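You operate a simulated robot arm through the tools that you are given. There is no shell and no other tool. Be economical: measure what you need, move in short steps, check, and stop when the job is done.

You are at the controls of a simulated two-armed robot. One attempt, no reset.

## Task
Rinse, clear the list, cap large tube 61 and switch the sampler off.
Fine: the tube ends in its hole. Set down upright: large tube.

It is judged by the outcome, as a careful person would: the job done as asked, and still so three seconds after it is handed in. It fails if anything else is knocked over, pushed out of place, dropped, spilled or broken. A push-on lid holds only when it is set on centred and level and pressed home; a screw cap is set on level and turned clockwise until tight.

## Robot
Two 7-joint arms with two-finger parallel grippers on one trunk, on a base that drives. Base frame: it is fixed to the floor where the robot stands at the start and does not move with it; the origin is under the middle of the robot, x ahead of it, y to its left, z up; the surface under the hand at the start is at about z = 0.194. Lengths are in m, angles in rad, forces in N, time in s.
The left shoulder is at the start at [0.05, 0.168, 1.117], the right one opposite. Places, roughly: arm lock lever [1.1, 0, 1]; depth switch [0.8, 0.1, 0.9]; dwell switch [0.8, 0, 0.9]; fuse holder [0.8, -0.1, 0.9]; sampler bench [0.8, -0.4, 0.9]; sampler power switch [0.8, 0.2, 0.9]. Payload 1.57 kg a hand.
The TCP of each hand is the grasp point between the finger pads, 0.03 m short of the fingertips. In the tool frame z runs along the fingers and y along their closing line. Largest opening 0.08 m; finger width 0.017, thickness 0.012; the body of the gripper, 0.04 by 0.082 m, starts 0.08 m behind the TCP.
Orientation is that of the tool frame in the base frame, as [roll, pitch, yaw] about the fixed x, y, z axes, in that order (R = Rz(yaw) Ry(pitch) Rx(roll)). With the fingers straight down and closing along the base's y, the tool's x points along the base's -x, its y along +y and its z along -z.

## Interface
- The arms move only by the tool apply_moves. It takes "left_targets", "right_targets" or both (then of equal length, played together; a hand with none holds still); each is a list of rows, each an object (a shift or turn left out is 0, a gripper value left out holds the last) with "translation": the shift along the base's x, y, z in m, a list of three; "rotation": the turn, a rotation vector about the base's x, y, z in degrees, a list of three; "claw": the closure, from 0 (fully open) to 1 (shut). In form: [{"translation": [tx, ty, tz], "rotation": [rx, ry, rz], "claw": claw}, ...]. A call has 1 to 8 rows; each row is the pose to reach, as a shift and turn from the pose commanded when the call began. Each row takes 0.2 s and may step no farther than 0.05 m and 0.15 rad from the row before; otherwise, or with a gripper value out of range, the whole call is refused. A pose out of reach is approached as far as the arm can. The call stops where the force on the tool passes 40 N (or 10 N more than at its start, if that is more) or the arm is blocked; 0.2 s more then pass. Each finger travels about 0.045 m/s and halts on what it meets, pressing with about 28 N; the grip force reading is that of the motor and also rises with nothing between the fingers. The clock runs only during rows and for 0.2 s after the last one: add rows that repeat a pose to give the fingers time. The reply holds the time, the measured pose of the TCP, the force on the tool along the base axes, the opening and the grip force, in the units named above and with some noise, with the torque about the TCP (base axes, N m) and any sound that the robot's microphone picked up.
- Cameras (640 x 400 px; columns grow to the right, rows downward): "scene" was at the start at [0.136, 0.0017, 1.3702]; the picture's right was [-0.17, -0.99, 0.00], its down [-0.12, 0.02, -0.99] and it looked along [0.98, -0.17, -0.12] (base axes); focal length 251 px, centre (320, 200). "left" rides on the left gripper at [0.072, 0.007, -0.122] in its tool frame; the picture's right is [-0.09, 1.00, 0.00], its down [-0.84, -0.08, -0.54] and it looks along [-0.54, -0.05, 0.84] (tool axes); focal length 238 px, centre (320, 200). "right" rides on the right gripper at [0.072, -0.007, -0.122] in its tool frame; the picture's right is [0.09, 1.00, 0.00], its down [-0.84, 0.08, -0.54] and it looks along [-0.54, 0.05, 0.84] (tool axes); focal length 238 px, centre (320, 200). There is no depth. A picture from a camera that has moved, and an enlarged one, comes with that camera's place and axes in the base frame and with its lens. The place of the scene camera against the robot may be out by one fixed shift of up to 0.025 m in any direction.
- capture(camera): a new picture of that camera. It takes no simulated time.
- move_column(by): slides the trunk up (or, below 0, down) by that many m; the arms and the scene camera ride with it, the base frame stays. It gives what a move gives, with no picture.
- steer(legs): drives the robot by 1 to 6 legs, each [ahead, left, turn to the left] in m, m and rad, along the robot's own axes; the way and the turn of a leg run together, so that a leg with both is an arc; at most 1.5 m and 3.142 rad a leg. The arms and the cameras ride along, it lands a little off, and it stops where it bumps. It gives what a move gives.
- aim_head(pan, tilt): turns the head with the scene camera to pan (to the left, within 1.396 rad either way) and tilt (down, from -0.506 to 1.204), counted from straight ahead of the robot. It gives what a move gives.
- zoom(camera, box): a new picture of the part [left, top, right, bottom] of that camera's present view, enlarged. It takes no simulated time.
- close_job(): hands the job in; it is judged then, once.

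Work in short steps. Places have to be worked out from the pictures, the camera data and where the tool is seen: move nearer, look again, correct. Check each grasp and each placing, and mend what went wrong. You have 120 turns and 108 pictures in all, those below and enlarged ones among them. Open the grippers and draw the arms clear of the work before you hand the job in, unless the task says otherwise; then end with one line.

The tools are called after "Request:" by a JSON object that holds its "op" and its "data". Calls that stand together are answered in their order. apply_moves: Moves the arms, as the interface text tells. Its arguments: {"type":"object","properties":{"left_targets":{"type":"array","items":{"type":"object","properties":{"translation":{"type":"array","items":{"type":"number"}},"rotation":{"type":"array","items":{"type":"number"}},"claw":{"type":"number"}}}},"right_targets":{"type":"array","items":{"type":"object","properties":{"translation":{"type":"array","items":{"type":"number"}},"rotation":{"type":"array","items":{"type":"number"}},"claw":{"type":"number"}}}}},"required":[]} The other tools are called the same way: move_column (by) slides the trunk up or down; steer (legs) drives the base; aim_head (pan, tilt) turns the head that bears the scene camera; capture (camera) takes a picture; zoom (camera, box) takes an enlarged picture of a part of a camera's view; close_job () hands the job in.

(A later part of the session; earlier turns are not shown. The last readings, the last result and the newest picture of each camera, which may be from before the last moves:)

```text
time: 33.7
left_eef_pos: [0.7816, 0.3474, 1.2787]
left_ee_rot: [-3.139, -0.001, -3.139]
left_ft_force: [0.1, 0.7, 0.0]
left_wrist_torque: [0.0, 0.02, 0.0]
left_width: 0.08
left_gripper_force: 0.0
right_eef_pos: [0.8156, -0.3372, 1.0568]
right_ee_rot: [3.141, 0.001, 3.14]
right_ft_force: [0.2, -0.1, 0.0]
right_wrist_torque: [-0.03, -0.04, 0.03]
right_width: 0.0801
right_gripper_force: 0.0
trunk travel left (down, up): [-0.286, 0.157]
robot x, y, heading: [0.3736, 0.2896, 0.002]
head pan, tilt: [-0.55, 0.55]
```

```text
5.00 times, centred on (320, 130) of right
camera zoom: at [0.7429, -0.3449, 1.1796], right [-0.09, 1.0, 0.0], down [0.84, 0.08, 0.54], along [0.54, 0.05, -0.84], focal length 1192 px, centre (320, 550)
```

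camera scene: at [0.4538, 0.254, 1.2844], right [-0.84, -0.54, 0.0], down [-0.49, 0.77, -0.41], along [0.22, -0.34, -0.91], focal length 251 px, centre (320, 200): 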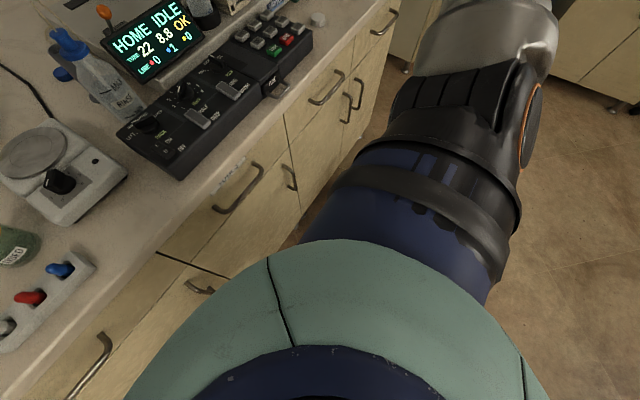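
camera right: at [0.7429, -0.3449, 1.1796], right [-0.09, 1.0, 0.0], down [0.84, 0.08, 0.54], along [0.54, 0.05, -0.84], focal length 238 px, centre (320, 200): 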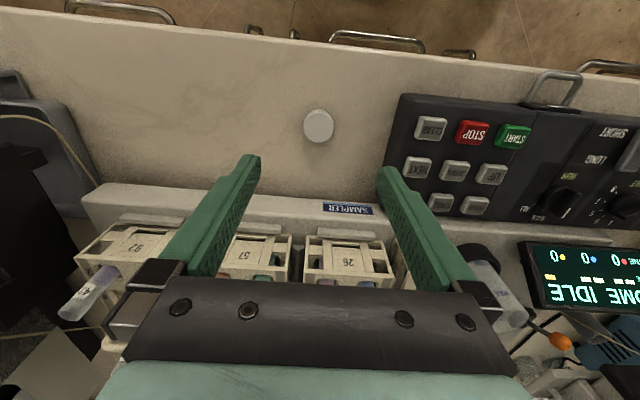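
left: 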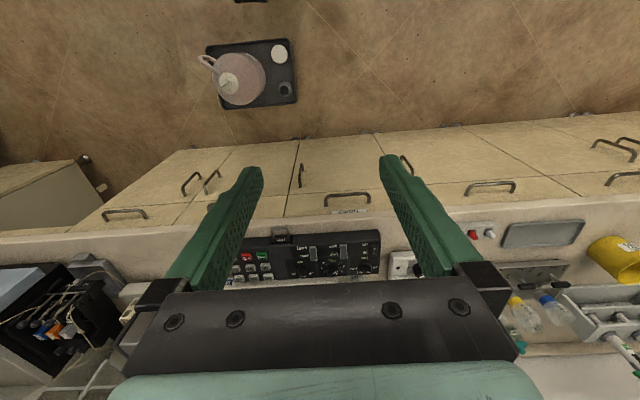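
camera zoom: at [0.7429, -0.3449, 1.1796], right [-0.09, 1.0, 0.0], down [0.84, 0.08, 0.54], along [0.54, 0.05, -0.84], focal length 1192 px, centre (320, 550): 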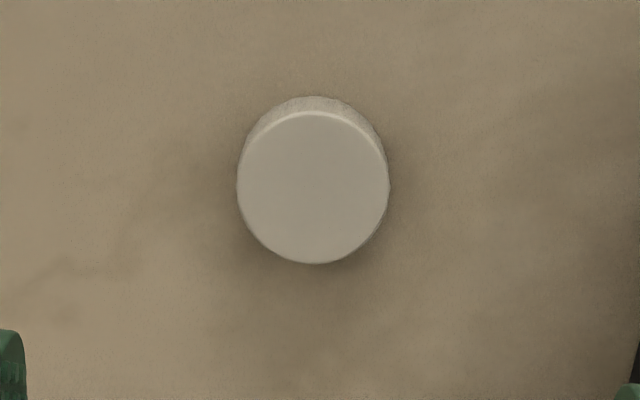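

Cap is 35 mm wide, top smooth side up, at about (0.821, −0.340). I descend to near it and check alignment.

Request:
{"op": "apply_moves", "data": {"right_targets": [{"translation": [0.0055, -0.0023, -0.045]}, {"translation": [0.0055, -0.0023, -0.09]}, {"translation": [0.0055, -0.0023, -0.115]}]}}

Request:
{"op": "capture", "data": {"camera": "right"}}

Request:
{"op": "zoom", "data": {"camera": "scene", "box": [380, 190, 480, 260]}}

```text
time: 34.5
left_eef_pos: [0.782, 0.3469, 1.2803]
left_ee_rot: [-3.141, 0.001, -3.139]
left_ft_force: [0.4, 0.7, -0.1]
left_wrist_torque: [0.01, 0.0, -0.03]
left_width: 0.0801
left_gripper_force: 0.0
right_eef_pos: [0.8216, -0.3435, 0.9441]
right_ee_rot: [-3.141, 0.002, -3.14]
right_ft_force: [0.5, -0.3, 0.8]
right_wrist_torque: [0.01, 0.01, -0.02]
right_width: 0.08
right_gripper_force: 0.1
trunk travel left (down, up): [-0.286, 0.157]
robot x, y, heading: [0.3797, 0.286, 0.003]
head pan, tilt: [-0.55, 0.55]
```

```text
73 pictures are left
camera right: at [0.7498, -0.3506, 1.0661], right [-0.09, 1.0, 0.0], down [0.84, 0.08, 0.54], along [0.54, 0.05, -0.84], focal length 238 px, centre (320, 200)
```

right: 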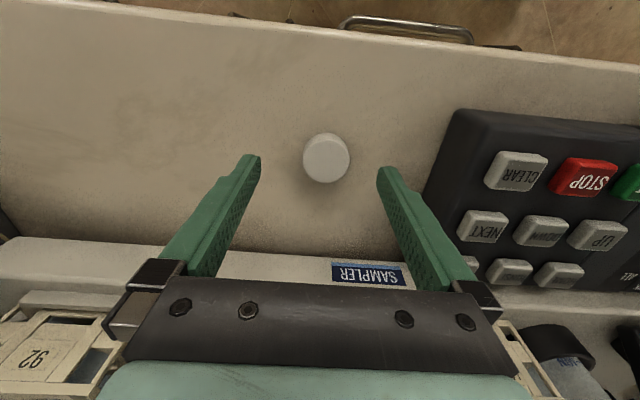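

```text
5.71 times, centred on (430, 225) of scene
camera zoom: at [0.4981, 0.2571, 1.3306], right [-0.52, -0.85, 0.0], down [-0.45, 0.27, -0.85], along [0.73, -0.44, -0.52], focal length 1432 px, centre (-309, 57)
```

zoom: 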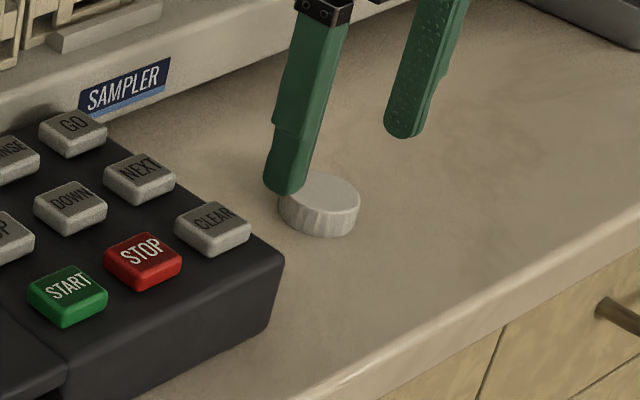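

I zoom to check the centring precisely.

Request:
{"op": "zoom", "data": {"camera": "right", "box": [280, 120, 376, 190]}}

```text
5.71 times, centred on (328, 155) of right
camera zoom: at [0.7498, -0.3506, 1.0661], right [-0.09, 1.0, 0.0], down [0.84, 0.08, 0.54], along [0.54, 0.05, -0.84], focal length 1362 px, centre (274, 457)
```

zoom: 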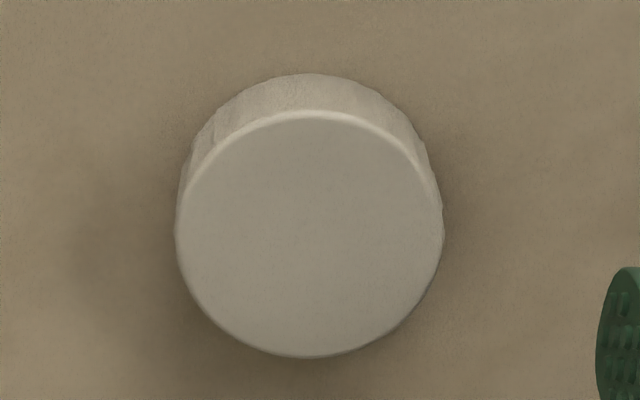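

I shift −2 mm in x and +4 mm in y, lower 27 mm so the tips surround the cap, and close.

Request:
{"op": "apply_moves", "data": {"right_targets": [{"translation": [-0.0018, 0.004, -0.015], "claw": 0}, {"translation": [-0.0018, 0.004, -0.027], "claw": 0}, {"translation": [-0.0018, 0.004, -0.027], "claw": 0.5}, {"translation": [-0.0018, 0.004, -0.027], "claw": 1}, {"translation": [-0.0018, 0.004, -0.027], "claw": 1}, {"translation": [-0.0018, 0.004, -0.027], "claw": 1}, {"translation": [-0.0018, 0.004, -0.027], "claw": 1}]}}

Request:
{"op": "zoom", "data": {"camera": "right", "box": [270, 110, 370, 190]}}

Request:
{"op": "zoom", "data": {"camera": "scene", "box": [380, 190, 480, 260]}}

```text
time: 36.1
left_eef_pos: [0.7828, 0.3477, 1.2791]
left_ee_rot: [-3.141, 0.001, -3.14]
left_ft_force: [-0.1, -0.9, 0.8]
left_wrist_torque: [-0.02, -0.03, 0.0]
left_width: 0.0804
left_gripper_force: 0.0
right_eef_pos: [0.8206, -0.3359, 0.9181]
right_ee_rot: [3.141, 0.002, 3.14]
right_ft_force: [-0.1, -1.1, 2.8]
right_wrist_torque: [0.0, -0.02, 0.01]
right_width: 0.0327
right_gripper_force: 28.1
trunk travel left (down, up): [-0.286, 0.157]
robot x, y, heading: [0.3748, 0.2827, 0.004]
head pan, tilt: [-0.55, 0.55]
```

```text
5.00 times, centred on (320, 150) of right
camera zoom: at [0.7482, -0.3441, 1.0406], right [-0.09, 1.0, 0.0], down [0.84, 0.08, 0.54], along [0.54, 0.05, -0.84], focal length 1192 px, centre (320, 450)
```

zoom: 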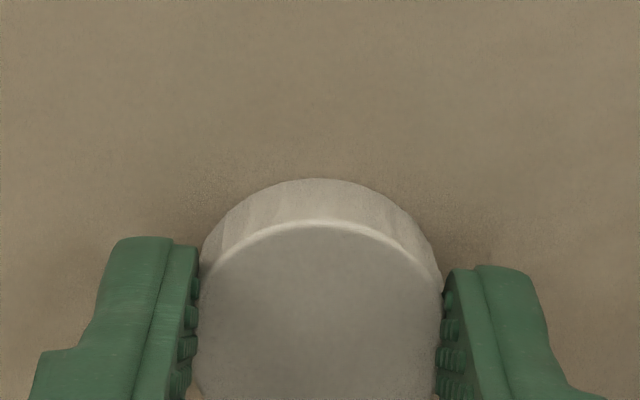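

```text
5.71 times, centred on (430, 225) of scene
camera zoom: at [0.498, 0.2574, 1.3306], right [-0.52, -0.85, 0.0], down [-0.45, 0.27, -0.85], along [0.73, -0.44, -0.52], focal length 1432 px, centre (-309, 57)
```

zoom: 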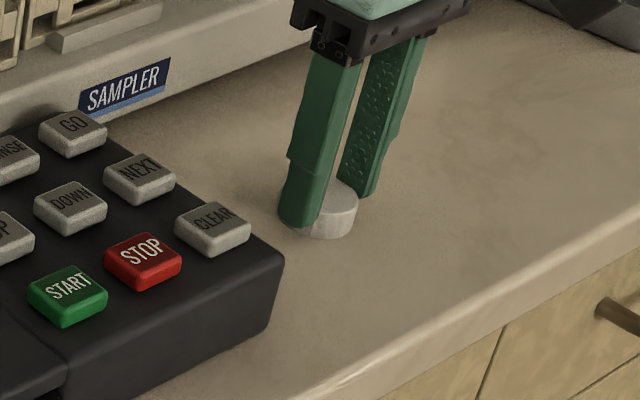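

Cap gripped (33 mm). I lift straight up and move left a bit to view tube 61 from the wrist camera.

Request:
{"op": "apply_moves", "data": {"right_targets": [{"translation": [0, 0, 0.03]}, {"translation": [0, 0, 0.075]}, {"translation": [0, 0, 0.12]}, {"translation": [0, 0, 0.165]}, {"translation": [0, 0, 0.21]}, {"translation": [0, 0.02, 0.25]}, {"translation": [0, 0.06, 0.27]}, {"translation": [0, 0.1, 0.28]}]}}

Request:
{"op": "capture", "data": {"camera": "right"}}

Request:
{"op": "zoom", "data": {"camera": "scene", "box": [280, 50, 480, 200]}}

```text
time: 37.9
left_eef_pos: [0.7822, 0.3487, 1.2808]
left_ee_rot: [-3.139, 0.0, -3.138]
left_ft_force: [0.6, 0.3, -0.1]
left_wrist_torque: [-0.02, 0.0, 0.02]
left_width: 0.0802
left_gripper_force: 0.0
right_eef_pos: [0.8235, -0.2327, 1.1967]
right_ee_rot: [3.141, 0.001, 3.141]
right_ft_force: [0.8, 0.5, -0.8]
right_wrist_torque: [-0.04, 0.0, 0.01]
right_width: 0.0281
right_gripper_force: 28.0
right hand out of reach, approached as far as the arm can: row 5, 6, 7
trunk travel left (down, up): [-0.286, 0.157]
robot x, y, heading: [0.3761, 0.2883, 0.004]
head pan, tilt: [-0.55, 0.55]
```

```text
68 pictures are left
camera right: at [0.7507, -0.2404, 1.3184], right [-0.09, 1.0, 0.0], down [0.84, 0.08, 0.54], along [0.54, 0.05, -0.84], focal length 238 px, centre (320, 200)
```

right: 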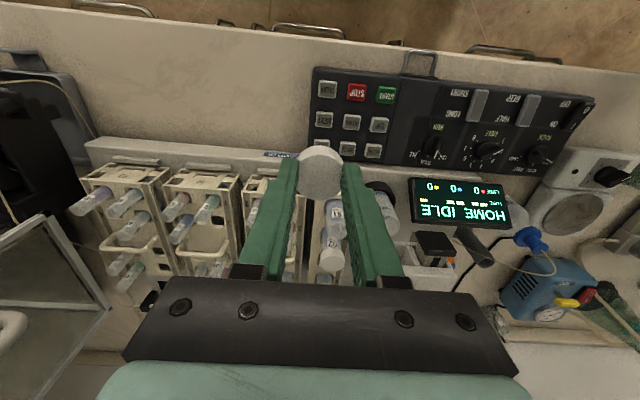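

```text
2.67 times, centred on (380, 125) of scene
camera zoom: at [0.4974, 0.2582, 1.3307], right [-0.52, -0.85, 0.0], down [-0.45, 0.27, -0.85], along [0.73, -0.45, -0.52], focal length 668 px, centre (160, 400)
```

zoom: 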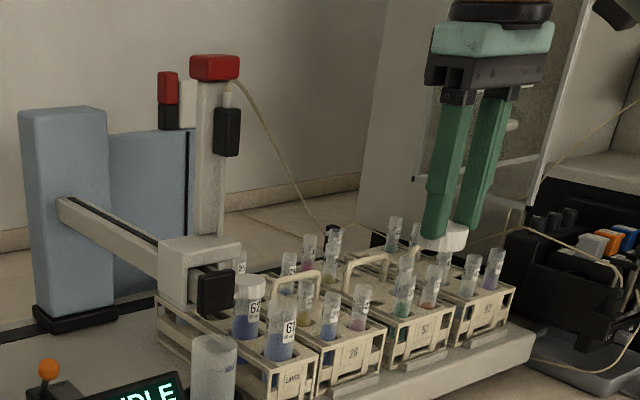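

The opening dropped from 33 to 28 mm — the cap may have slipped. I zoom in on it.

Request:
{"op": "zoom", "data": {"camera": "right", "box": [270, 130, 390, 210]}}

Request:
{"op": "zoom", "data": {"camera": "scene", "box": [425, 100, 475, 150]}}

```text
5.00 times, centred on (330, 170) of right
camera zoom: at [0.7507, -0.2404, 1.3184], right [-0.09, 1.0, 0.0], down [0.84, 0.08, 0.54], along [0.54, 0.05, -0.84], focal length 1192 px, centre (270, 350)
```

zoom: 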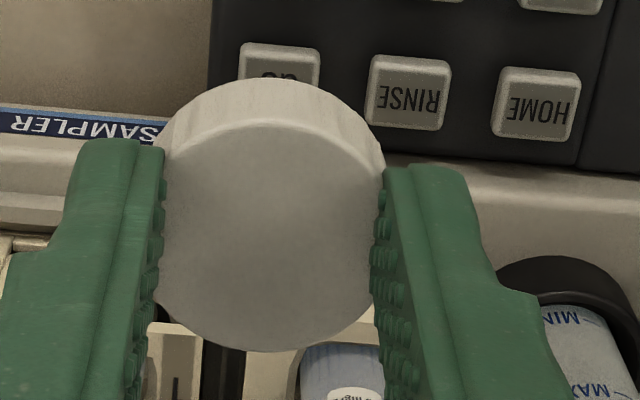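

```text
8.00 times, centred on (450, 125) of scene
camera zoom: at [0.4974, 0.2582, 1.3307], right [-0.52, -0.85, 0.0], down [-0.45, 0.27, -0.85], along [0.73, -0.45, -0.52], focal length 2006 px, centre (-720, 800)
```

zoom: 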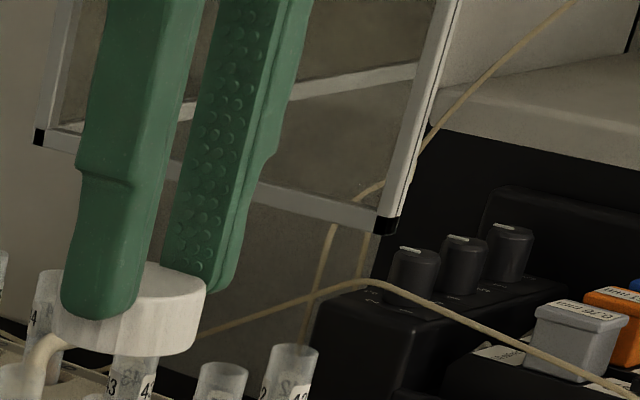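

The cap has slipped low and forward in the fingertips. I'll set it back down on the bench and regrasp deeper; first go back down near the bench slowly.

Request:
{"op": "apply_moves", "data": {"right_targets": [{"translation": [0, 0, -0.045]}, {"translation": [0, -0.02, -0.09]}, {"translation": [0, -0.055, -0.12]}, {"translation": [0, -0.09, -0.15]}, {"translation": [0, -0.1, -0.19]}, {"translation": [0, -0.1, -0.23]}, {"translation": [0, -0.1, -0.25]}]}}

Request:
{"op": "zoom", "data": {"camera": "right", "box": [270, 120, 370, 190]}}

Request:
{"op": "zoom", "data": {"camera": "scene", "box": [400, 190, 460, 240]}}

```text
time: 39.5
left_eef_pos: [0.7834, 0.3478, 1.2805]
left_ee_rot: [-3.141, 0.0, -3.139]
left_ft_force: [0.2, 0.1, 0.5]
left_wrist_torque: [0.0, -0.04, 0.01]
left_width: 0.08
left_gripper_force: 0.1
right_eef_pos: [0.8183, -0.3323, 0.9494]
right_ee_rot: [-3.141, 0.001, -3.141]
right_ft_force: [-0.2, 0.8, -1.2]
right_wrist_torque: [-0.05, 0.0, 0.01]
right_width: 0.0279
right_gripper_force: 27.5
trunk travel left (down, up): [-0.286, 0.157]
robot x, y, heading: [0.3788, 0.2864, 0.003]
head pan, tilt: [-0.55, 0.55]
```

```text
5.71 times, centred on (320, 155) of right
camera zoom: at [0.7459, -0.34, 1.0723], right [-0.09, 1.0, 0.0], down [0.84, 0.08, 0.54], along [0.54, 0.05, -0.84], focal length 1362 px, centre (320, 457)
```

zoom: 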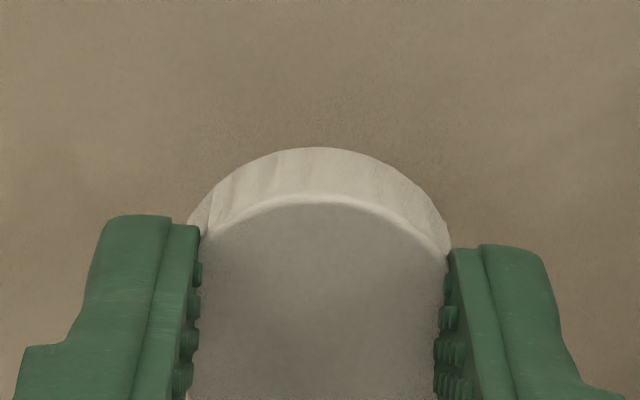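

```text
8.00 times, centred on (430, 215) of scene
camera zoom: at [0.4981, 0.2571, 1.3306], right [-0.52, -0.85, 0.0], down [-0.45, 0.27, -0.85], along [0.73, -0.44, -0.52], focal length 2006 px, centre (-560, 80)
```

zoom: 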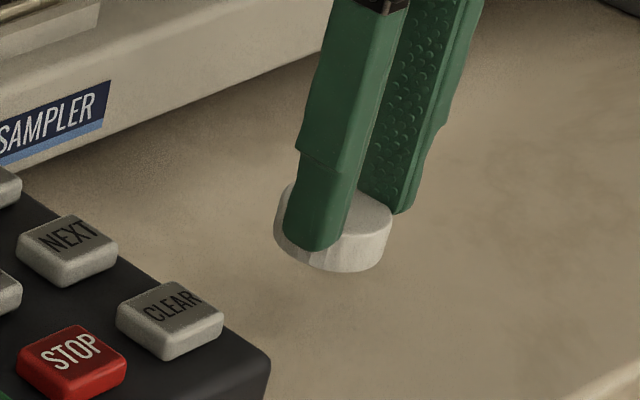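

The cap sits level but held only by the tip ends. I lower it to the bench and release for a deeper regrasp.

Request:
{"op": "apply_moves", "data": {"right_targets": [{"translation": [0, 0, -0.015]}, {"translation": [0, 0, -0.024]}, {"translation": [0, 0, -0.028]}]}}

```text
time: 40.3
left_eef_pos: [0.7823, 0.348, 1.2801]
left_ee_rot: [-3.141, 0.0, -3.14]
left_ft_force: [0.2, -0.2, 0.6]
left_wrist_torque: [-0.01, -0.03, 0.01]
left_width: 0.0805
left_gripper_force: 0.0
right_eef_pos: [0.8191, -0.3336, 0.9227]
right_ee_rot: [3.14, 0.0, -3.139]
right_ft_force: [0.5, 0.6, 1.1]
right_wrist_torque: [0.01, 0.05, -0.01]
right_width: 0.028
right_gripper_force: 27.7
trunk travel left (down, up): [-0.286, 0.157]
robot x, y, heading: [0.3808, 0.2908, 0.006]
head pan, tilt: [-0.55, 0.55]
```

No contact yet; I lower in millimetre steps.

Request:
{"op": "apply_moves", "data": {"right_targets": [{"translation": [0, 0, -0.002]}, {"translation": [0, 0, -0.004]}, {"translation": [0, 0, -0.005]}]}}

Request:
{"op": "zoom", "data": {"camera": "scene", "box": [400, 190, 460, 240]}}

```text
time: 41.1
left_eef_pos: [0.7814, 0.3494, 1.2807]
left_ee_rot: [-3.137, 0.001, -3.141]
left_ft_force: [0.6, 0.3, -0.8]
left_wrist_torque: [0.02, 0.0, -0.02]
left_width: 0.0801
left_gripper_force: 0.1
right_eef_pos: [0.8186, -0.334, 0.9197]
right_ee_rot: [-3.137, 0.007, 3.14]
right_ft_force: [-1.8, -3.4, 20.9]
right_wrist_torque: [-0.12, 0.03, 0.0]
right_width: 0.0281
right_gripper_force: 28.3
trunk travel left (down, up): [-0.286, 0.157]
robot x, y, heading: [0.3797, 0.2843, 0.004]
head pan, tilt: [-0.55, 0.55]
```

```text
8.00 times, centred on (430, 215) of scene
camera zoom: at [0.4963, 0.259, 1.3311], right [-0.52, -0.85, 0.0], down [-0.44, 0.27, -0.85], along [0.73, -0.45, -0.52], focal length 2006 px, centre (-560, 80)
```

zoom: 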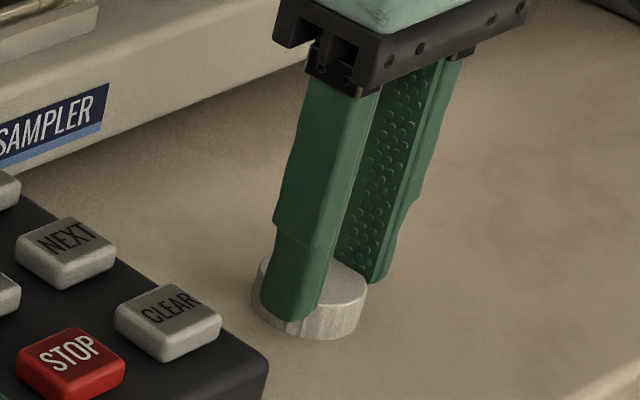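

Contact at TCP z 0.92, so it hadn't slid much vertically. I open to look at the cap's true centre relative to the fingers.

Request:
{"op": "apply_moves", "data": {"right_targets": [{"translation": [0, 0, 0.002], "claw": 1}, {"translation": [0, 0, 0.002], "claw": 0}, {"translation": [0, 0, 0.002], "claw": 0}, {"translation": [0, 0, 0.002], "claw": 0}, {"translation": [0, 0, 0.002], "claw": 0}, {"translation": [0, 0, 0.002], "claw": 0}]}}

Request:
{"op": "zoom", "data": {"camera": "right", "box": [250, 110, 390, 210]}}

Request:
{"op": "zoom", "data": {"camera": "scene", "box": [400, 190, 460, 240]}}

```text
time: 42.5
left_eef_pos: [0.7819, 0.3468, 1.2808]
left_ee_rot: [-3.14, 0.0, -3.139]
left_ft_force: [-0.1, 0.0, 0.6]
left_wrist_torque: [0.01, 0.0, -0.01]
left_width: 0.0799
left_gripper_force: 0.0
right_eef_pos: [0.8199, -0.3329, 0.9182]
right_ee_rot: [-3.141, 0.0, 3.141]
right_ft_force: [-0.1, 0.4, 0.2]
right_wrist_torque: [-0.05, 0.01, 0.0]
right_width: 0.0799
right_gripper_force: 0.0
trunk travel left (down, up): [-0.286, 0.157]
robot x, y, heading: [0.372, 0.2821, 0.003]
head pan, tilt: [-0.55, 0.55]
```

```text
4.00 times, centred on (320, 160) of right
camera zoom: at [0.7476, -0.341, 1.0401], right [-0.09, 1.0, 0.0], down [0.84, 0.08, 0.54], along [0.54, 0.05, -0.84], focal length 953 px, centre (320, 360)
```

zoom: 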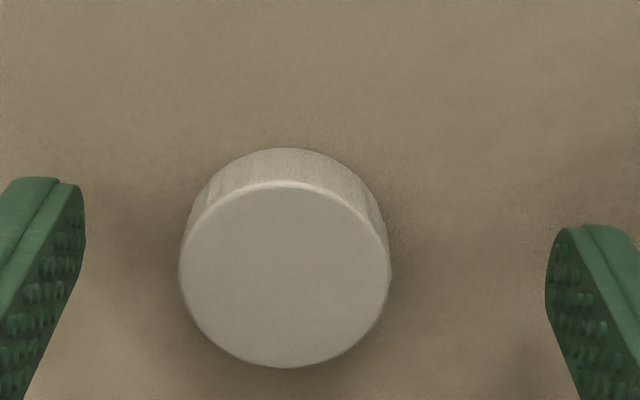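

```text
8.00 times, centred on (430, 215) of scene
camera zoom: at [0.4981, 0.2572, 1.3305], right [-0.52, -0.85, 0.0], down [-0.45, 0.27, -0.85], along [0.73, -0.44, -0.52], focal length 2006 px, centre (-560, 80)
```

zoom: 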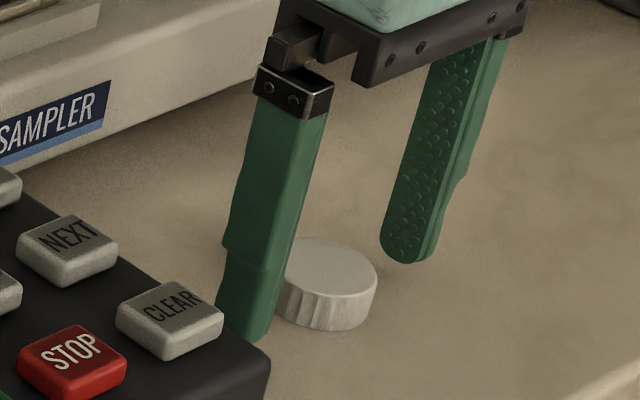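

The finger tips are rounded, so I need to go deeper. I centre (−5 mm y), lower 6 mm, and close again.

Request:
{"op": "apply_moves", "data": {"right_targets": [{"translation": [0, -0.005, 0]}, {"translation": [0, -0.005, -0.004]}, {"translation": [0, -0.005, -0.006]}]}}

Request:
{"op": "zoom", "data": {"camera": "scene", "box": [400, 190, 460, 240]}}

```text
time: 43.3
left_eef_pos: [0.7829, 0.3478, 1.2799]
left_ee_rot: [-3.139, 0.001, -3.141]
left_ft_force: [-0.6, 0.8, 1.3]
left_wrist_torque: [-0.02, 0.0, 0.0]
left_width: 0.08
left_gripper_force: 0.0
right_eef_pos: [0.8198, -0.3382, 0.9123]
right_ee_rot: [-3.141, 0.001, -3.141]
right_ft_force: [-0.6, 0.5, 0.9]
right_wrist_torque: [0.03, 0.01, -0.04]
right_width: 0.0803
right_gripper_force: 0.1
trunk travel left (down, up): [-0.286, 0.157]
robot x, y, heading: [0.3782, 0.2867, 0.002]
head pan, tilt: [-0.55, 0.55]
```

```text
8.00 times, centred on (430, 215) of scene
camera zoom: at [0.4981, 0.2573, 1.3306], right [-0.52, -0.85, 0.0], down [-0.45, 0.27, -0.85], along [0.73, -0.44, -0.52], focal length 2006 px, centre (-560, 80)
```

zoom: 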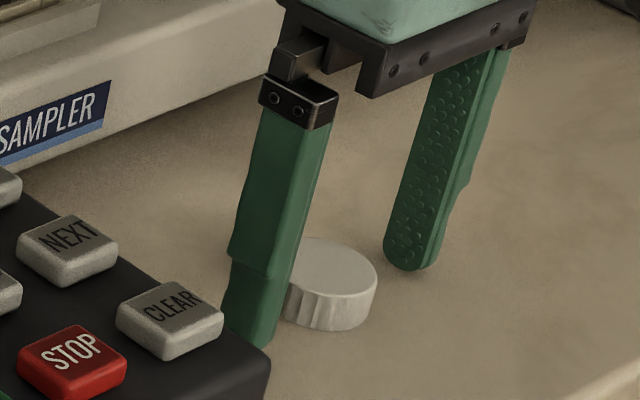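

No contact with the bench yet, tips at about 0.882. Close.

Request:
{"op": "apply_moves", "data": {"right_targets": [{"translation": [0, 0, -0.001], "claw": 0.4}, {"translation": [0, 0, -0.001], "claw": 1}, {"translation": [0, 0, -0.001], "claw": 1}, {"translation": [0, 0, -0.001], "claw": 1}, {"translation": [0, 0, -0.001], "claw": 1}, {"translation": [0, 0, -0.001], "claw": 1}, {"translation": [0, 0, -0.001], "claw": 1}]}}

Request:
{"op": "zoom", "data": {"camera": "right", "box": [250, 110, 390, 210]}}

```text
time: 44.9
left_eef_pos: [0.783, 0.3484, 1.2801]
left_ee_rot: [-3.139, 0.001, -3.14]
left_ft_force: [0.4, 1.0, -0.2]
left_wrist_torque: [-0.01, 0.01, 0.0]
left_width: 0.0798
left_gripper_force: 0.0
right_eef_pos: [0.821, -0.3389, 0.9098]
right_ee_rot: [3.141, 0.002, -3.141]
right_ft_force: [0.2, -0.6, -0.2]
right_wrist_torque: [-0.01, 0.02, 0.02]
right_width: 0.0328
right_gripper_force: 28.3
trunk travel left (down, up): [-0.286, 0.157]
robot x, y, heading: [0.3762, 0.2848, 0.001]
head pan, tilt: [-0.55, 0.55]
```

```text
4.00 times, centred on (320, 160) of right
camera zoom: at [0.7488, -0.3463, 1.033], right [-0.09, 1.0, 0.0], down [0.84, 0.08, 0.54], along [0.54, 0.05, -0.84], focal length 953 px, centre (320, 360)
```

zoom: 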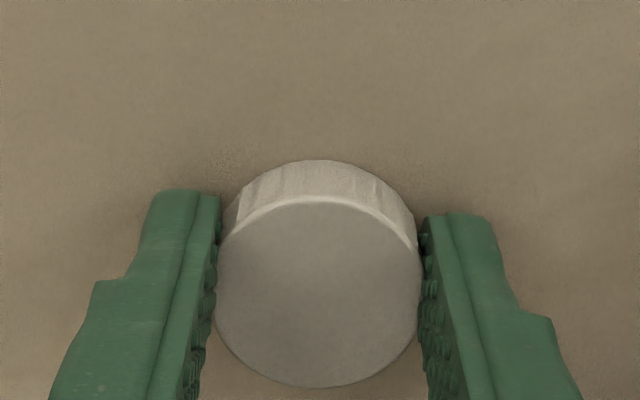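

Better seated. I lift 12 cm and check the width and view.

Request:
{"op": "apply_moves", "data": {"right_targets": [{"translation": [0, 0, 0.01]}, {"translation": [0, 0, 0.03]}, {"translation": [0, 0, 0.06]}, {"translation": [0, 0, 0.09]}, {"translation": [0, 0, 0.12]}]}}

Request:
{"op": "zoom", "data": {"camera": "right", "box": [250, 110, 390, 210]}}

Request:
{"op": "zoom", "data": {"camera": "scene", "box": [400, 150, 480, 210]}}

```text
time: 46.1
left_eef_pos: [0.7832, 0.3483, 1.2796]
left_ee_rot: [-3.14, 0.0, -3.139]
left_ft_force: [0.4, -0.4, 0.0]
left_wrist_torque: [0.0, -0.01, -0.02]
left_width: 0.0801
left_gripper_force: 0.0
right_eef_pos: [0.8187, -0.3408, 1.0304]
right_ee_rot: [-3.14, 0.002, 3.141]
right_ft_force: [-0.1, -0.1, -0.4]
right_wrist_torque: [-0.02, 0.01, 0.01]
right_width: 0.0328
right_gripper_force: 27.6
trunk travel left (down, up): [-0.286, 0.157]
robot x, y, heading: [0.372, 0.2894, 0.005]
head pan, tilt: [-0.55, 0.55]
```

```text
4.00 times, centred on (320, 160) of right
camera zoom: at [0.7474, -0.3483, 1.1521], right [-0.09, 1.0, 0.0], down [0.84, 0.08, 0.54], along [0.54, 0.05, -0.84], focal length 953 px, centre (320, 360)
```

zoom: 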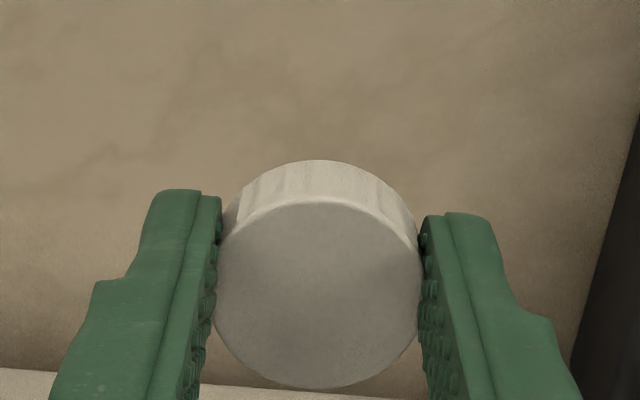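

```text
6.67 times, centred on (440, 180) of scene
camera zoom: at [0.498, 0.2576, 1.3306], right [-0.52, -0.85, 0.0], down [-0.45, 0.27, -0.85], along [0.73, -0.44, -0.52], focal length 1671 px, centre (-480, 333)
```

zoom: 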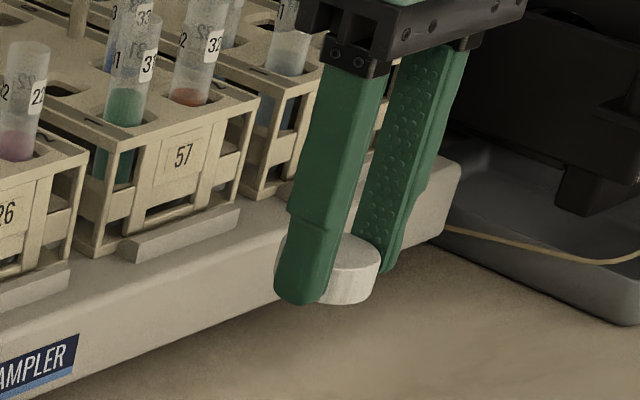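

Solid grip now (32.8 mm, steady). I move up-left to view tube 61 from two viewpoints.

Request:
{"op": "apply_moves", "data": {"right_targets": [{"translation": [0, 0.035, 0.03]}, {"translation": [0, 0.07, 0.06]}, {"translation": [0, 0.1, 0.1]}, {"translation": [0, 0.12, 0.14]}, {"translation": [0, 0.14, 0.17]}, {"translation": [0, 0.14, 0.17]}]}}

Request:
{"op": "zoom", "data": {"camera": "right", "box": [220, 140, 440, 290]}}

Request:
{"op": "apply_moves", "data": {"right_targets": [{"translation": [0, 0.05, 0]}, {"translation": [0, 0.1, 0]}, {"translation": [0, 0.13, 0]}, {"translation": [0, 0.13, 0]}]}}

Request:
{"op": "capture", "data": {"camera": "right"}}

```text
time: 47.5
left_eef_pos: [0.7824, 0.3478, 1.2807]
left_ee_rot: [-3.139, 0.0, -3.141]
left_ft_force: [-0.1, -0.8, -0.8]
left_wrist_torque: [-0.01, 0.01, 0.02]
left_width: 0.0799
left_gripper_force: 0.0
right_eef_pos: [0.8178, -0.2008, 1.2007]
right_ee_rot: [3.14, 0.0, -3.141]
right_ft_force: [-0.3, -0.1, -0.3]
right_wrist_torque: [0.02, 0.01, -0.02]
right_width: 0.0328
right_gripper_force: 27.9
trunk travel left (down, up): [-0.286, 0.157]
robot x, y, heading: [0.3763, 0.2858, -0.0]
head pan, tilt: [-0.55, 0.55]
```

```text
2.67 times, centred on (330, 215) of right
camera zoom: at [0.7462, -0.2075, 1.3222], right [-0.09, 1.0, 0.0], down [0.84, 0.08, 0.54], along [0.54, 0.05, -0.84], focal length 636 px, centre (293, 160)
```

zoom: 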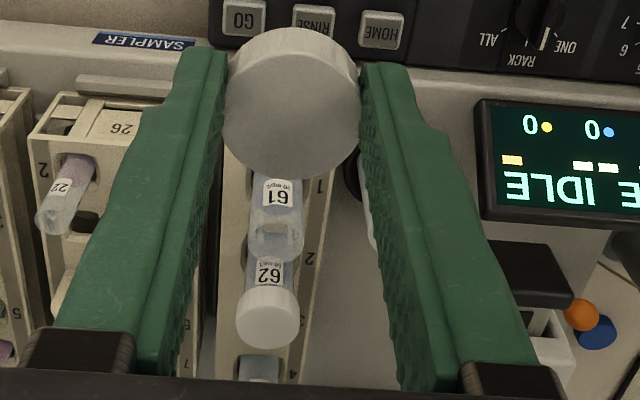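

```text
time: 48.5
left_eef_pos: [0.7828, 0.3482, 1.2809]
left_ee_rot: [-3.14, 0.0, -3.14]
left_ft_force: [0.4, -0.1, 0.2]
left_wrist_torque: [0.01, -0.02, -0.02]
left_width: 0.0798
left_gripper_force: 0.1
right_eef_pos: [0.8165, -0.0709, 1.2002]
right_ee_rot: [3.141, 0.002, 3.14]
right_ft_force: [-0.5, 0.1, 0.0]
right_wrist_torque: [0.01, 0.01, 0.01]
right_width: 0.0327
right_gripper_force: 28.6
trunk travel left (down, up): [-0.286, 0.157]
robot x, y, heading: [0.3769, 0.2873, 0.006]
head pan, tilt: [-0.55, 0.55]
```

```text
54 pictures are left
camera right: at [0.7449, -0.078, 1.3218], right [-0.09, 1.0, 0.0], down [0.84, 0.08, 0.54], along [0.54, 0.05, -0.84], focal length 238 px, centre (320, 200)
```

right: 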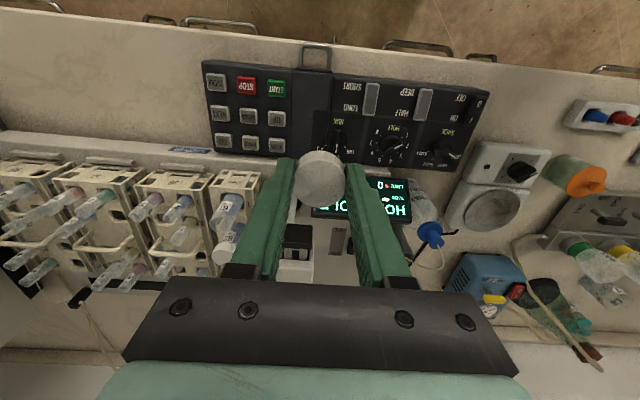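

Request:
{"op": "zoom", "data": {"camera": "right", "box": [190, 165, 310, 285]}}

```text
3.33 times, centred on (250, 225) of right
camera zoom: at [0.7449, -0.078, 1.3218], right [-0.09, 1.0, 0.0], down [0.84, 0.08, 0.54], along [0.54, 0.05, -0.84], focal length 794 px, centre (553, 117)
```

zoom: 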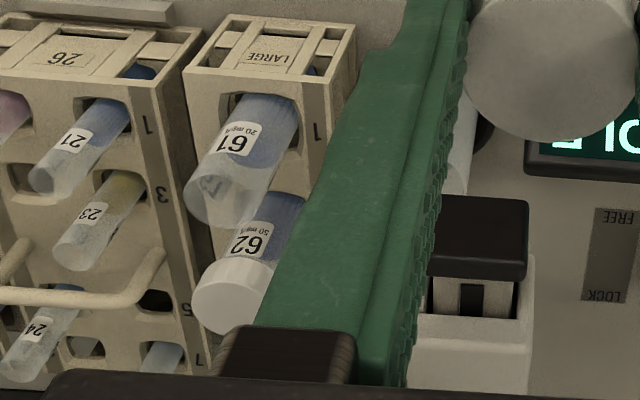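

Tube 61's mouth comes out at about (0.963, −0.196, 1.06), and cap 62 at (1.024, −0.197). For reach I raise the trunk, shift the hand back to y≈−0.2, and drive 4 cm ahead.

Request:
{"op": "apply_moves", "data": {"right_targets": [{"translation": [0, -0.045, 0]}, {"translation": [0, -0.09, 0]}, {"translation": [0, -0.125, 0]}]}}

Request:
{"op": "move_column", "data": {"by": 0.12}}

Request:
{"op": "steer", "data": {"legs": [[0.04, 0, 0]]}}

```text
time: 49.3
left_eef_pos: [0.7822, 0.3476, 1.2802]
left_ee_rot: [-3.141, 0.0, -3.138]
left_ft_force: [-0.7, -1.4, -0.6]
left_wrist_torque: [0.01, -0.02, 0.01]
left_width: 0.0799
left_gripper_force: 0.0
right_eef_pos: [0.8194, -0.1956, 1.1996]
right_ee_rot: [-3.142, -0.001, 3.141]
right_ft_force: [0.1, -0.7, 0.3]
right_wrist_torque: [0.01, 0.01, -0.01]
right_width: 0.0328
right_gripper_force: 28.4
trunk travel left (down, up): [-0.286, 0.157]
robot x, y, heading: [0.3762, 0.2869, -0.001]
head pan, tilt: [-0.55, 0.55]
```

```text
time: 50.8
left_eef_pos: [0.7823, 0.3477, 1.4]
left_ee_rot: [-3.14, 0.0, -3.139]
left_ft_force: [0.2, 0.4, 0.4]
left_wrist_torque: [0.02, 0.03, 0.04]
left_width: 0.0802
left_gripper_force: 0.1
right_eef_pos: [0.8181, -0.1938, 1.319]
right_ee_rot: [-3.142, 0.002, -3.14]
right_ft_force: [0.4, 1.0, -0.3]
right_wrist_torque: [0.02, -0.02, 0.0]
right_width: 0.0331
right_gripper_force: 27.6
trunk travel left (down, up): [-0.406, 0.037]
robot x, y, heading: [0.3767, 0.2853, -0.002]
head pan, tilt: [-0.55, 0.55]
```

```text
time: 51.7
left_eef_pos: [0.8248, 0.3477, 1.4001]
left_ee_rot: [-3.14, 0.002, -3.139]
left_ft_force: [0.4, 0.0, 0.2]
left_wrist_torque: [0.02, 0.05, 0.02]
left_width: 0.0799
left_gripper_force: 0.0
right_eef_pos: [0.8597, -0.1935, 1.3197]
right_ee_rot: [-3.141, -0.001, 3.14]
right_ft_force: [0.6, 1.1, 0.5]
right_wrist_torque: [0.02, 0.05, 0.04]
right_width: 0.0329
right_gripper_force: 27.9
trunk travel left (down, up): [-0.406, 0.037]
robot x, y, heading: [0.4158, 0.2844, -0.001]
head pan, tilt: [-0.55, 0.55]
```

Now the hand goes to about (0.90, −0.255, 1.20), above all tube tops, for a closer look at 61's mouth from the side.

Request:
{"op": "apply_moves", "data": {"right_targets": [{"translation": [0.01, -0.015, -0.03]}, {"translation": [0.02, -0.03, -0.06]}, {"translation": [0.03, -0.045, -0.09]}, {"translation": [0.04, -0.06, -0.12]}]}}

Request:
{"op": "capture", "data": {"camera": "right"}}

Request:
{"op": "capture", "data": {"camera": "scene"}}

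```text
time: 52.7
left_eef_pos: [0.8239, 0.3476, 1.3993]
left_ee_rot: [-3.141, -0.001, -3.14]
left_ft_force: [0.8, -0.4, 0.1]
left_wrist_torque: [0.02, 0.04, 0.02]
left_width: 0.0802
left_gripper_force: 0.1
right_eef_pos: [0.8974, -0.254, 1.1993]
right_ee_rot: [-3.142, 0.001, -3.141]
right_ft_force: [0.0, 0.2, 0.1]
right_wrist_torque: [0.02, 0.03, -0.01]
right_width: 0.033
right_gripper_force: 28.1
trunk travel left (down, up): [-0.406, 0.037]
robot x, y, heading: [0.4161, 0.2886, -0.004]
head pan, tilt: [-0.55, 0.55]
```

```text
52 pictures are left
camera right: at [0.826, -0.2614, 1.3216], right [-0.09, 1.0, 0.0], down [0.84, 0.08, 0.54], along [0.54, 0.05, -0.84], focal length 238 px, centre (320, 200)
```

right: 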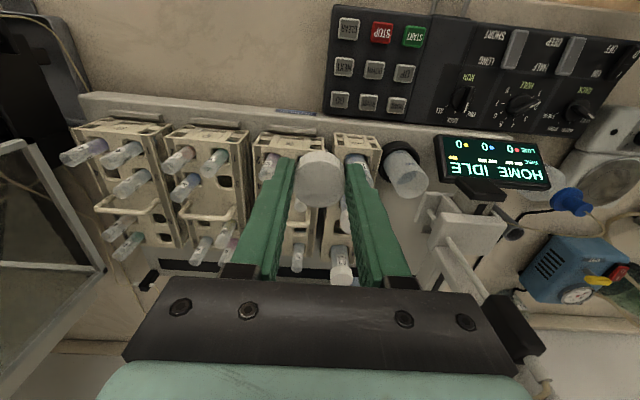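

```text
51 pictures are left
camera scene: at [0.5388, 0.2567, 1.4505], right [-0.52, -0.85, 0.0], down [-0.45, 0.27, -0.85], along [0.73, -0.44, -0.52], focal length 251 px, centre (320, 200)
```

scene: 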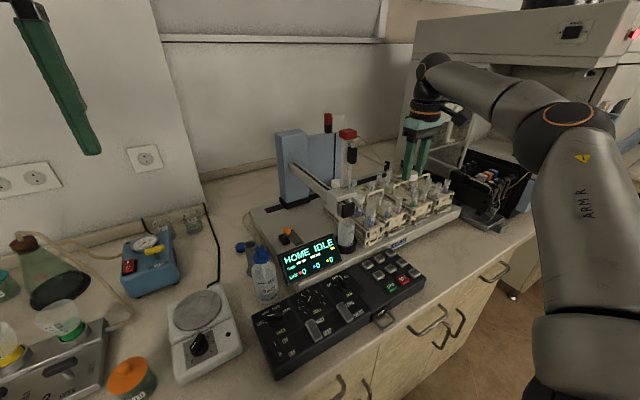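

The mouth is behind my finger from here. I move over the estimated tube axis at z=1.15 (cap bottom ~6 cm above the mouth) and check alignment with both cameras.

Request:
{"op": "apply_moves", "data": {"right_targets": [{"translation": [0.025, 0.02, 0]}, {"translation": [0.05, 0.04, 0]}, {"translation": [0.067, 0.058, 0]}, {"translation": [0.067, 0.058, -0.03]}, {"translation": [0.067, 0.058, -0.05]}]}}

Request:
{"op": "capture", "data": {"camera": "right"}}

Request:
{"op": "zoom", "data": {"camera": "scene", "box": [330, 130, 450, 240]}}

```text
time: 53.9
left_eef_pos: [0.8233, 0.3483, 1.3997]
left_ee_rot: [-3.139, 0.0, -3.14]
left_ft_force: [0.0, 0.6, 0.0]
left_wrist_torque: [-0.03, -0.05, -0.02]
left_width: 0.0799
left_gripper_force: 0.1
right_eef_pos: [0.9668, -0.1958, 1.1485]
right_ee_rot: [-3.14, 0.0, 3.141]
right_ft_force: [-0.6, -0.8, -0.4]
right_wrist_torque: [0.01, 0.06, 0.01]
right_width: 0.0326
right_gripper_force: 28.0
right hand out of reach, approached as far as the arm can: row 3
trunk travel left (down, up): [-0.406, 0.037]
robot x, y, heading: [0.4178, 0.2858, 0.002]
head pan, tilt: [-0.55, 0.55]
```

```text
50 pictures are left
camera right: at [0.8945, -0.2028, 1.27], right [-0.09, 1.0, 0.0], down [0.84, 0.08, 0.54], along [0.54, 0.05, -0.84], focal length 238 px, centre (320, 200)
```

right: 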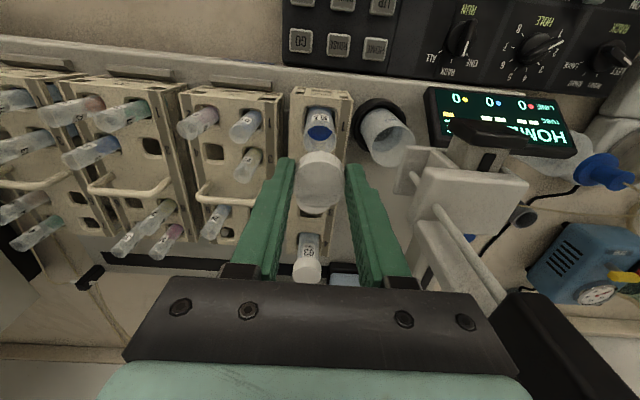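

```text
3.64 times, centred on (390, 185) of scene
camera zoom: at [0.538, 0.257, 1.4506], right [-0.52, -0.85, 0.0], down [-0.45, 0.27, -0.85], along [0.73, -0.44, -0.52], focal length 912 px, centre (66, 254)
```

zoom: 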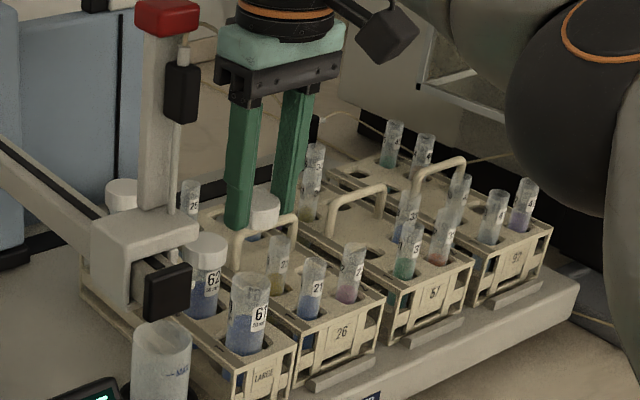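

Request:
{"op": "zoom", "data": {"camera": "right", "box": [270, 80, 370, 160]}}

```text
5.00 times, centred on (320, 120) of right
camera zoom: at [0.8945, -0.2028, 1.27], right [-0.09, 1.0, 0.0], down [0.84, 0.08, 0.54], along [0.54, 0.05, -0.84], focal length 1192 px, centre (320, 600)
```

zoom: 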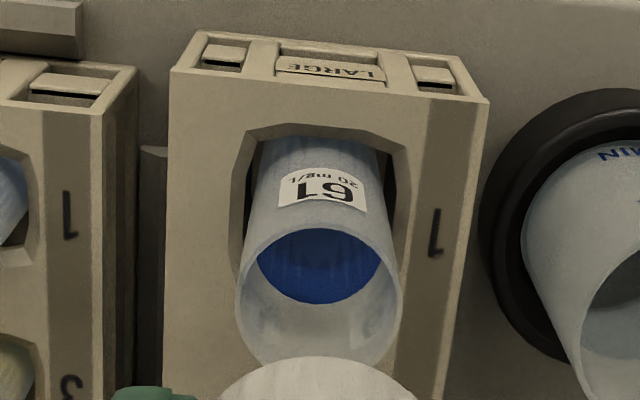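

Alignment is very good: mouth centre (0.965, −0.1966) vs cap axis (0.9655, −0.1965). I lower to ~1 cm above the rim and check from the scene camera.

Request:
{"op": "apply_moves", "data": {"right_targets": [{"translation": [-0.001, -0.0003, -0.02]}, {"translation": [-0.001, -0.0003, -0.035]}, {"translation": [-0.001, -0.0003, -0.045]}]}}

Request:
{"op": "zoom", "data": {"camera": "scene", "box": [360, 160, 440, 230]}}

Request:
{"op": "zoom", "data": {"camera": "right", "box": [260, 80, 380, 220]}}

```text
time: 54.7
left_eef_pos: [0.8228, 0.347, 1.3998]
left_ee_rot: [-3.14, 0.0, 3.141]
left_ft_force: [0.5, -1.2, -0.1]
left_wrist_torque: [0.0, 0.04, -0.01]
left_width: 0.0797
left_gripper_force: 0.0
right_eef_pos: [0.9638, -0.1978, 1.1053]
right_ee_rot: [3.14, 0.001, 3.14]
right_ft_force: [0.8, 0.4, -0.5]
right_wrist_torque: [0.01, -0.02, -0.01]
right_width: 0.033
right_gripper_force: 28.1
trunk travel left (down, up): [-0.406, 0.037]
robot x, y, heading: [0.4158, 0.29, 0.004]
head pan, tilt: [-0.55, 0.55]
```

```text
5.71 times, centred on (400, 195) of scene
camera zoom: at [0.5382, 0.257, 1.4506], right [-0.52, -0.85, 0.0], down [-0.45, 0.27, -0.85], along [0.73, -0.44, -0.52], focal length 1432 px, centre (-137, 229)
```

zoom: 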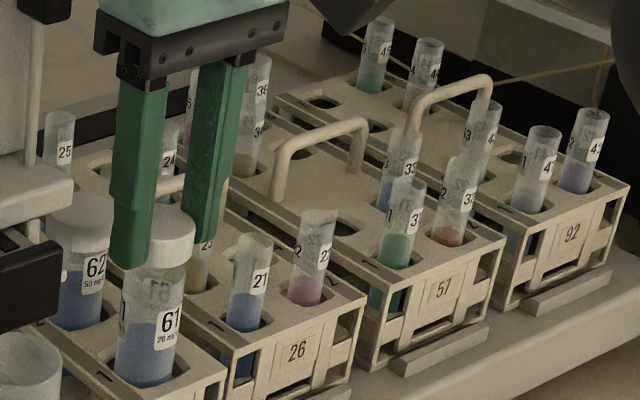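

```text
2.86 times, centred on (320, 150) of right
camera zoom: at [0.8921, -0.2042, 1.2271], right [-0.09, 1.0, 0.0], down [0.84, 0.08, 0.54], along [0.54, 0.05, -0.84], focal length 681 px, centre (320, 343)
```

zoom: 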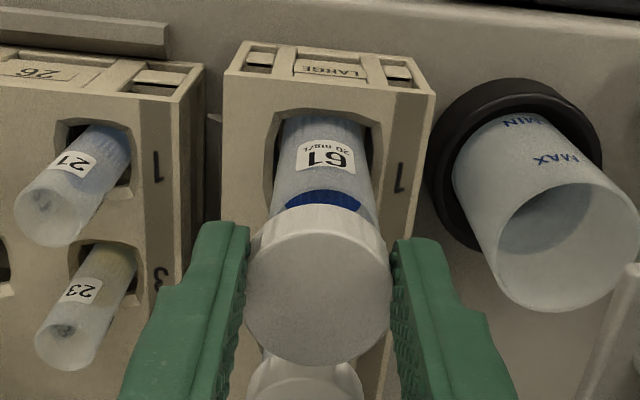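

Looks centred within 1–2 mm; I nudge (+1.2, +1.2 mm) and lower gently to contact.

Request:
{"op": "apply_moves", "data": {"right_targets": [{"translation": [0.0012, 0.0012, 0]}, {"translation": [0.0012, 0.0012, -0.006]}, {"translation": [0.0012, 0.0012, -0.01]}, {"translation": [0.0012, 0.0012, -0.013]}, {"translation": [0.0012, 0.0012, -0.016]}]}}

Request:
{"op": "zoom", "data": {"camera": "scene", "box": [360, 170, 420, 230]}}

```text
time: 55.9
left_eef_pos: [0.821, 0.3491, 1.4013]
left_ee_rot: [-3.138, 0.001, -3.14]
left_ft_force: [-0.4, 0.8, 0.4]
left_wrist_torque: [0.0, -0.01, -0.02]
left_width: 0.0802
left_gripper_force: 0.0
right_eef_pos: [0.966, -0.1944, 1.0945]
right_ee_rot: [-3.14, 0.008, 3.139]
right_ft_force: [-1.6, -1.3, 20.5]
right_wrist_torque: [-0.1, 0.27, 0.01]
right_width: 0.033
right_gripper_force: 28.2
trunk travel left (down, up): [-0.406, 0.037]
robot x, y, heading: [0.415, 0.2868, 0.0]
head pan, tilt: [-0.55, 0.55]
```

```text
6.67 times, centred on (390, 200) of scene
camera zoom: at [0.5359, 0.2588, 1.4512], right [-0.52, -0.85, 0.0], down [-0.44, 0.27, -0.85], along [0.73, -0.45, -0.52], focal length 1671 px, centre (-147, 200)
```

zoom: 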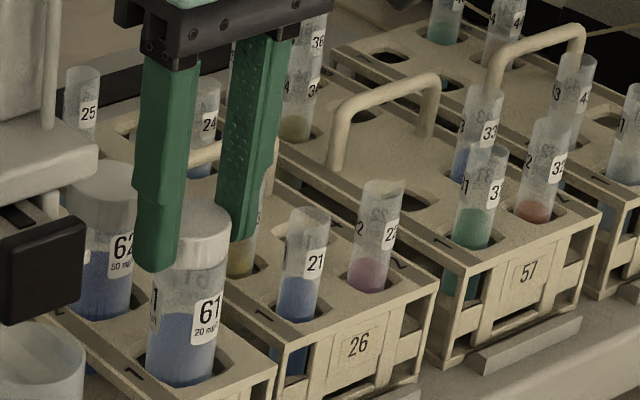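

Contact on the rim, but the torque (τy 0.27, τx −0.1) says the load is on the −x side, so the cap is too far +x. I back off, shift (−1.8, −1) mm and retry.

Request:
{"op": "apply_moves", "data": {"right_targets": [{"translation": [0, 0, 0.01]}, {"translation": [-0.0018, -0.001, 0.01]}, {"translation": [-0.0018, -0.001, 0.006]}, {"translation": [-0.0018, -0.001, 0.003]}, {"translation": [-0.0018, -0.001, 0.001]}]}}

```text
time: 57.1
left_eef_pos: [0.8223, 0.3481, 1.3993]
left_ee_rot: [-3.14, 0.001, -3.14]
left_ft_force: [-0.4, 0.2, -0.3]
left_wrist_torque: [-0.02, 0.0, 0.0]
left_width: 0.0802
left_gripper_force: 0.1
right_eef_pos: [0.9627, -0.1951, 1.0926]
right_ee_rot: [-3.139, 0.007, 3.14]
right_ft_force: [-0.7, 0.3, 14.6]
right_wrist_torque: [0.02, 0.15, 0.01]
right_width: 0.0328
right_gripper_force: 28.4
trunk travel left (down, up): [-0.406, 0.037]
robot x, y, heading: [0.4209, 0.2872, -0.001]
head pan, tilt: [-0.55, 0.55]
```

Better (lower, less torque), still −x biased. Another −1.5 mm in x.

Request:
{"op": "apply_moves", "data": {"right_targets": [{"translation": [0, 0, 0.008]}, {"translation": [-0.0015, 0, 0.008]}, {"translation": [-0.0015, 0, 0.004]}, {"translation": [-0.0015, 0, 0.001]}, {"translation": [-0.0015, 0, -0.001]}]}}

Request:
{"op": "zoom", "data": {"camera": "scene", "box": [360, 170, 420, 230]}}

Request:
{"op": "zoom", "data": {"camera": "right", "box": [270, 100, 370, 200]}}

```text
time: 58.3
left_eef_pos: [0.8241, 0.3482, 1.4003]
left_ee_rot: [-3.141, 0.0, -3.14]
left_ft_force: [0.3, -0.5, 0.2]
left_wrist_torque: [-0.01, 0.02, -0.02]
left_width: 0.08
left_gripper_force: 0.1
right_eef_pos: [0.963, -0.1955, 1.0874]
right_ee_rot: [-3.141, 0.0, 3.14]
right_ft_force: [-0.8, 0.5, -0.7]
right_wrist_torque: [0.01, 0.11, 0.0]
right_width: 0.033
right_gripper_force: 27.9
trunk travel left (down, up): [-0.406, 0.037]
robot x, y, heading: [0.4153, 0.2833, -0.002]
head pan, tilt: [-0.55, 0.55]
```

```text
6.67 times, centred on (390, 200) of scene
camera zoom: at [0.5381, 0.2573, 1.4505], right [-0.52, -0.85, 0.0], down [-0.45, 0.27, -0.85], along [0.73, -0.45, -0.52], focal length 1671 px, centre (-147, 200)
```

zoom: 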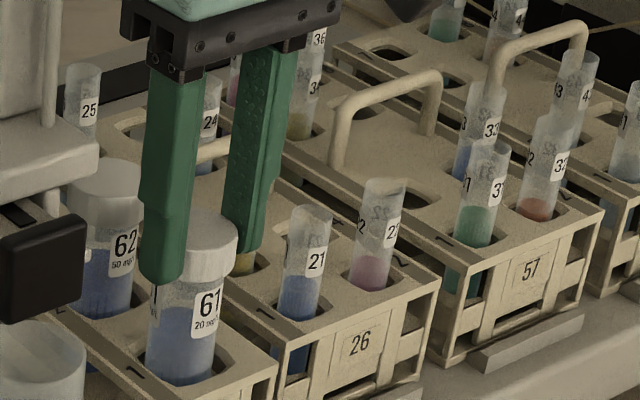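

```text
4.00 times, centred on (320, 150) of right
camera zoom: at [0.8908, -0.2037, 1.2098], right [-0.09, 1.0, 0.0], down [0.84, 0.08, 0.54], along [0.54, 0.05, -0.84], focal length 953 px, centre (320, 400)
```

zoom: 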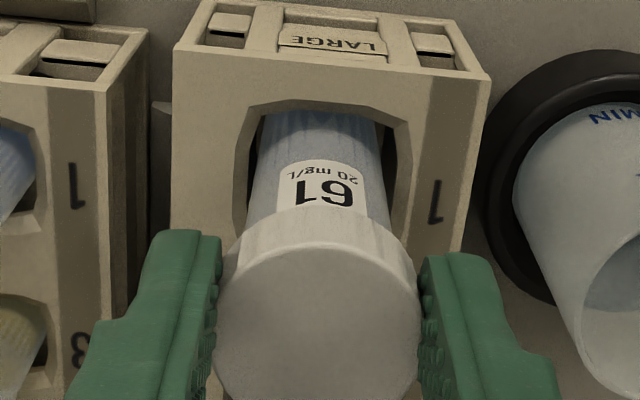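

The cap slipped over the rim (no load, 5 mm lower). I continue lowering to find the seat/thread.

Request:
{"op": "apply_moves", "data": {"right_targets": [{"translation": [0, 0, -0.003]}, {"translation": [0, 0, -0.006]}, {"translation": [0, 0, -0.008]}]}}

```text
time: 59.1
left_eef_pos: [0.8206, 0.3509, 1.4007]
left_ee_rot: [-3.14, 0.003, -3.138]
left_ft_force: [-0.5, -0.1, -0.1]
left_wrist_torque: [0.0, -0.02, -0.01]
left_width: 0.08
left_gripper_force: 0.0
right_eef_pos: [0.9614, -0.1964, 1.0853]
right_ee_rot: [-3.138, 0.009, 3.138]
right_ft_force: [-1.5, -1.5, 22.5]
right_wrist_torque: [-0.13, 0.03, -0.01]
right_width: 0.033
right_gripper_force: 27.7
trunk travel left (down, up): [-0.406, 0.037]
robot x, y, heading: [0.4194, 0.2874, 0.004]
head pan, tilt: [-0.55, 0.55]
```

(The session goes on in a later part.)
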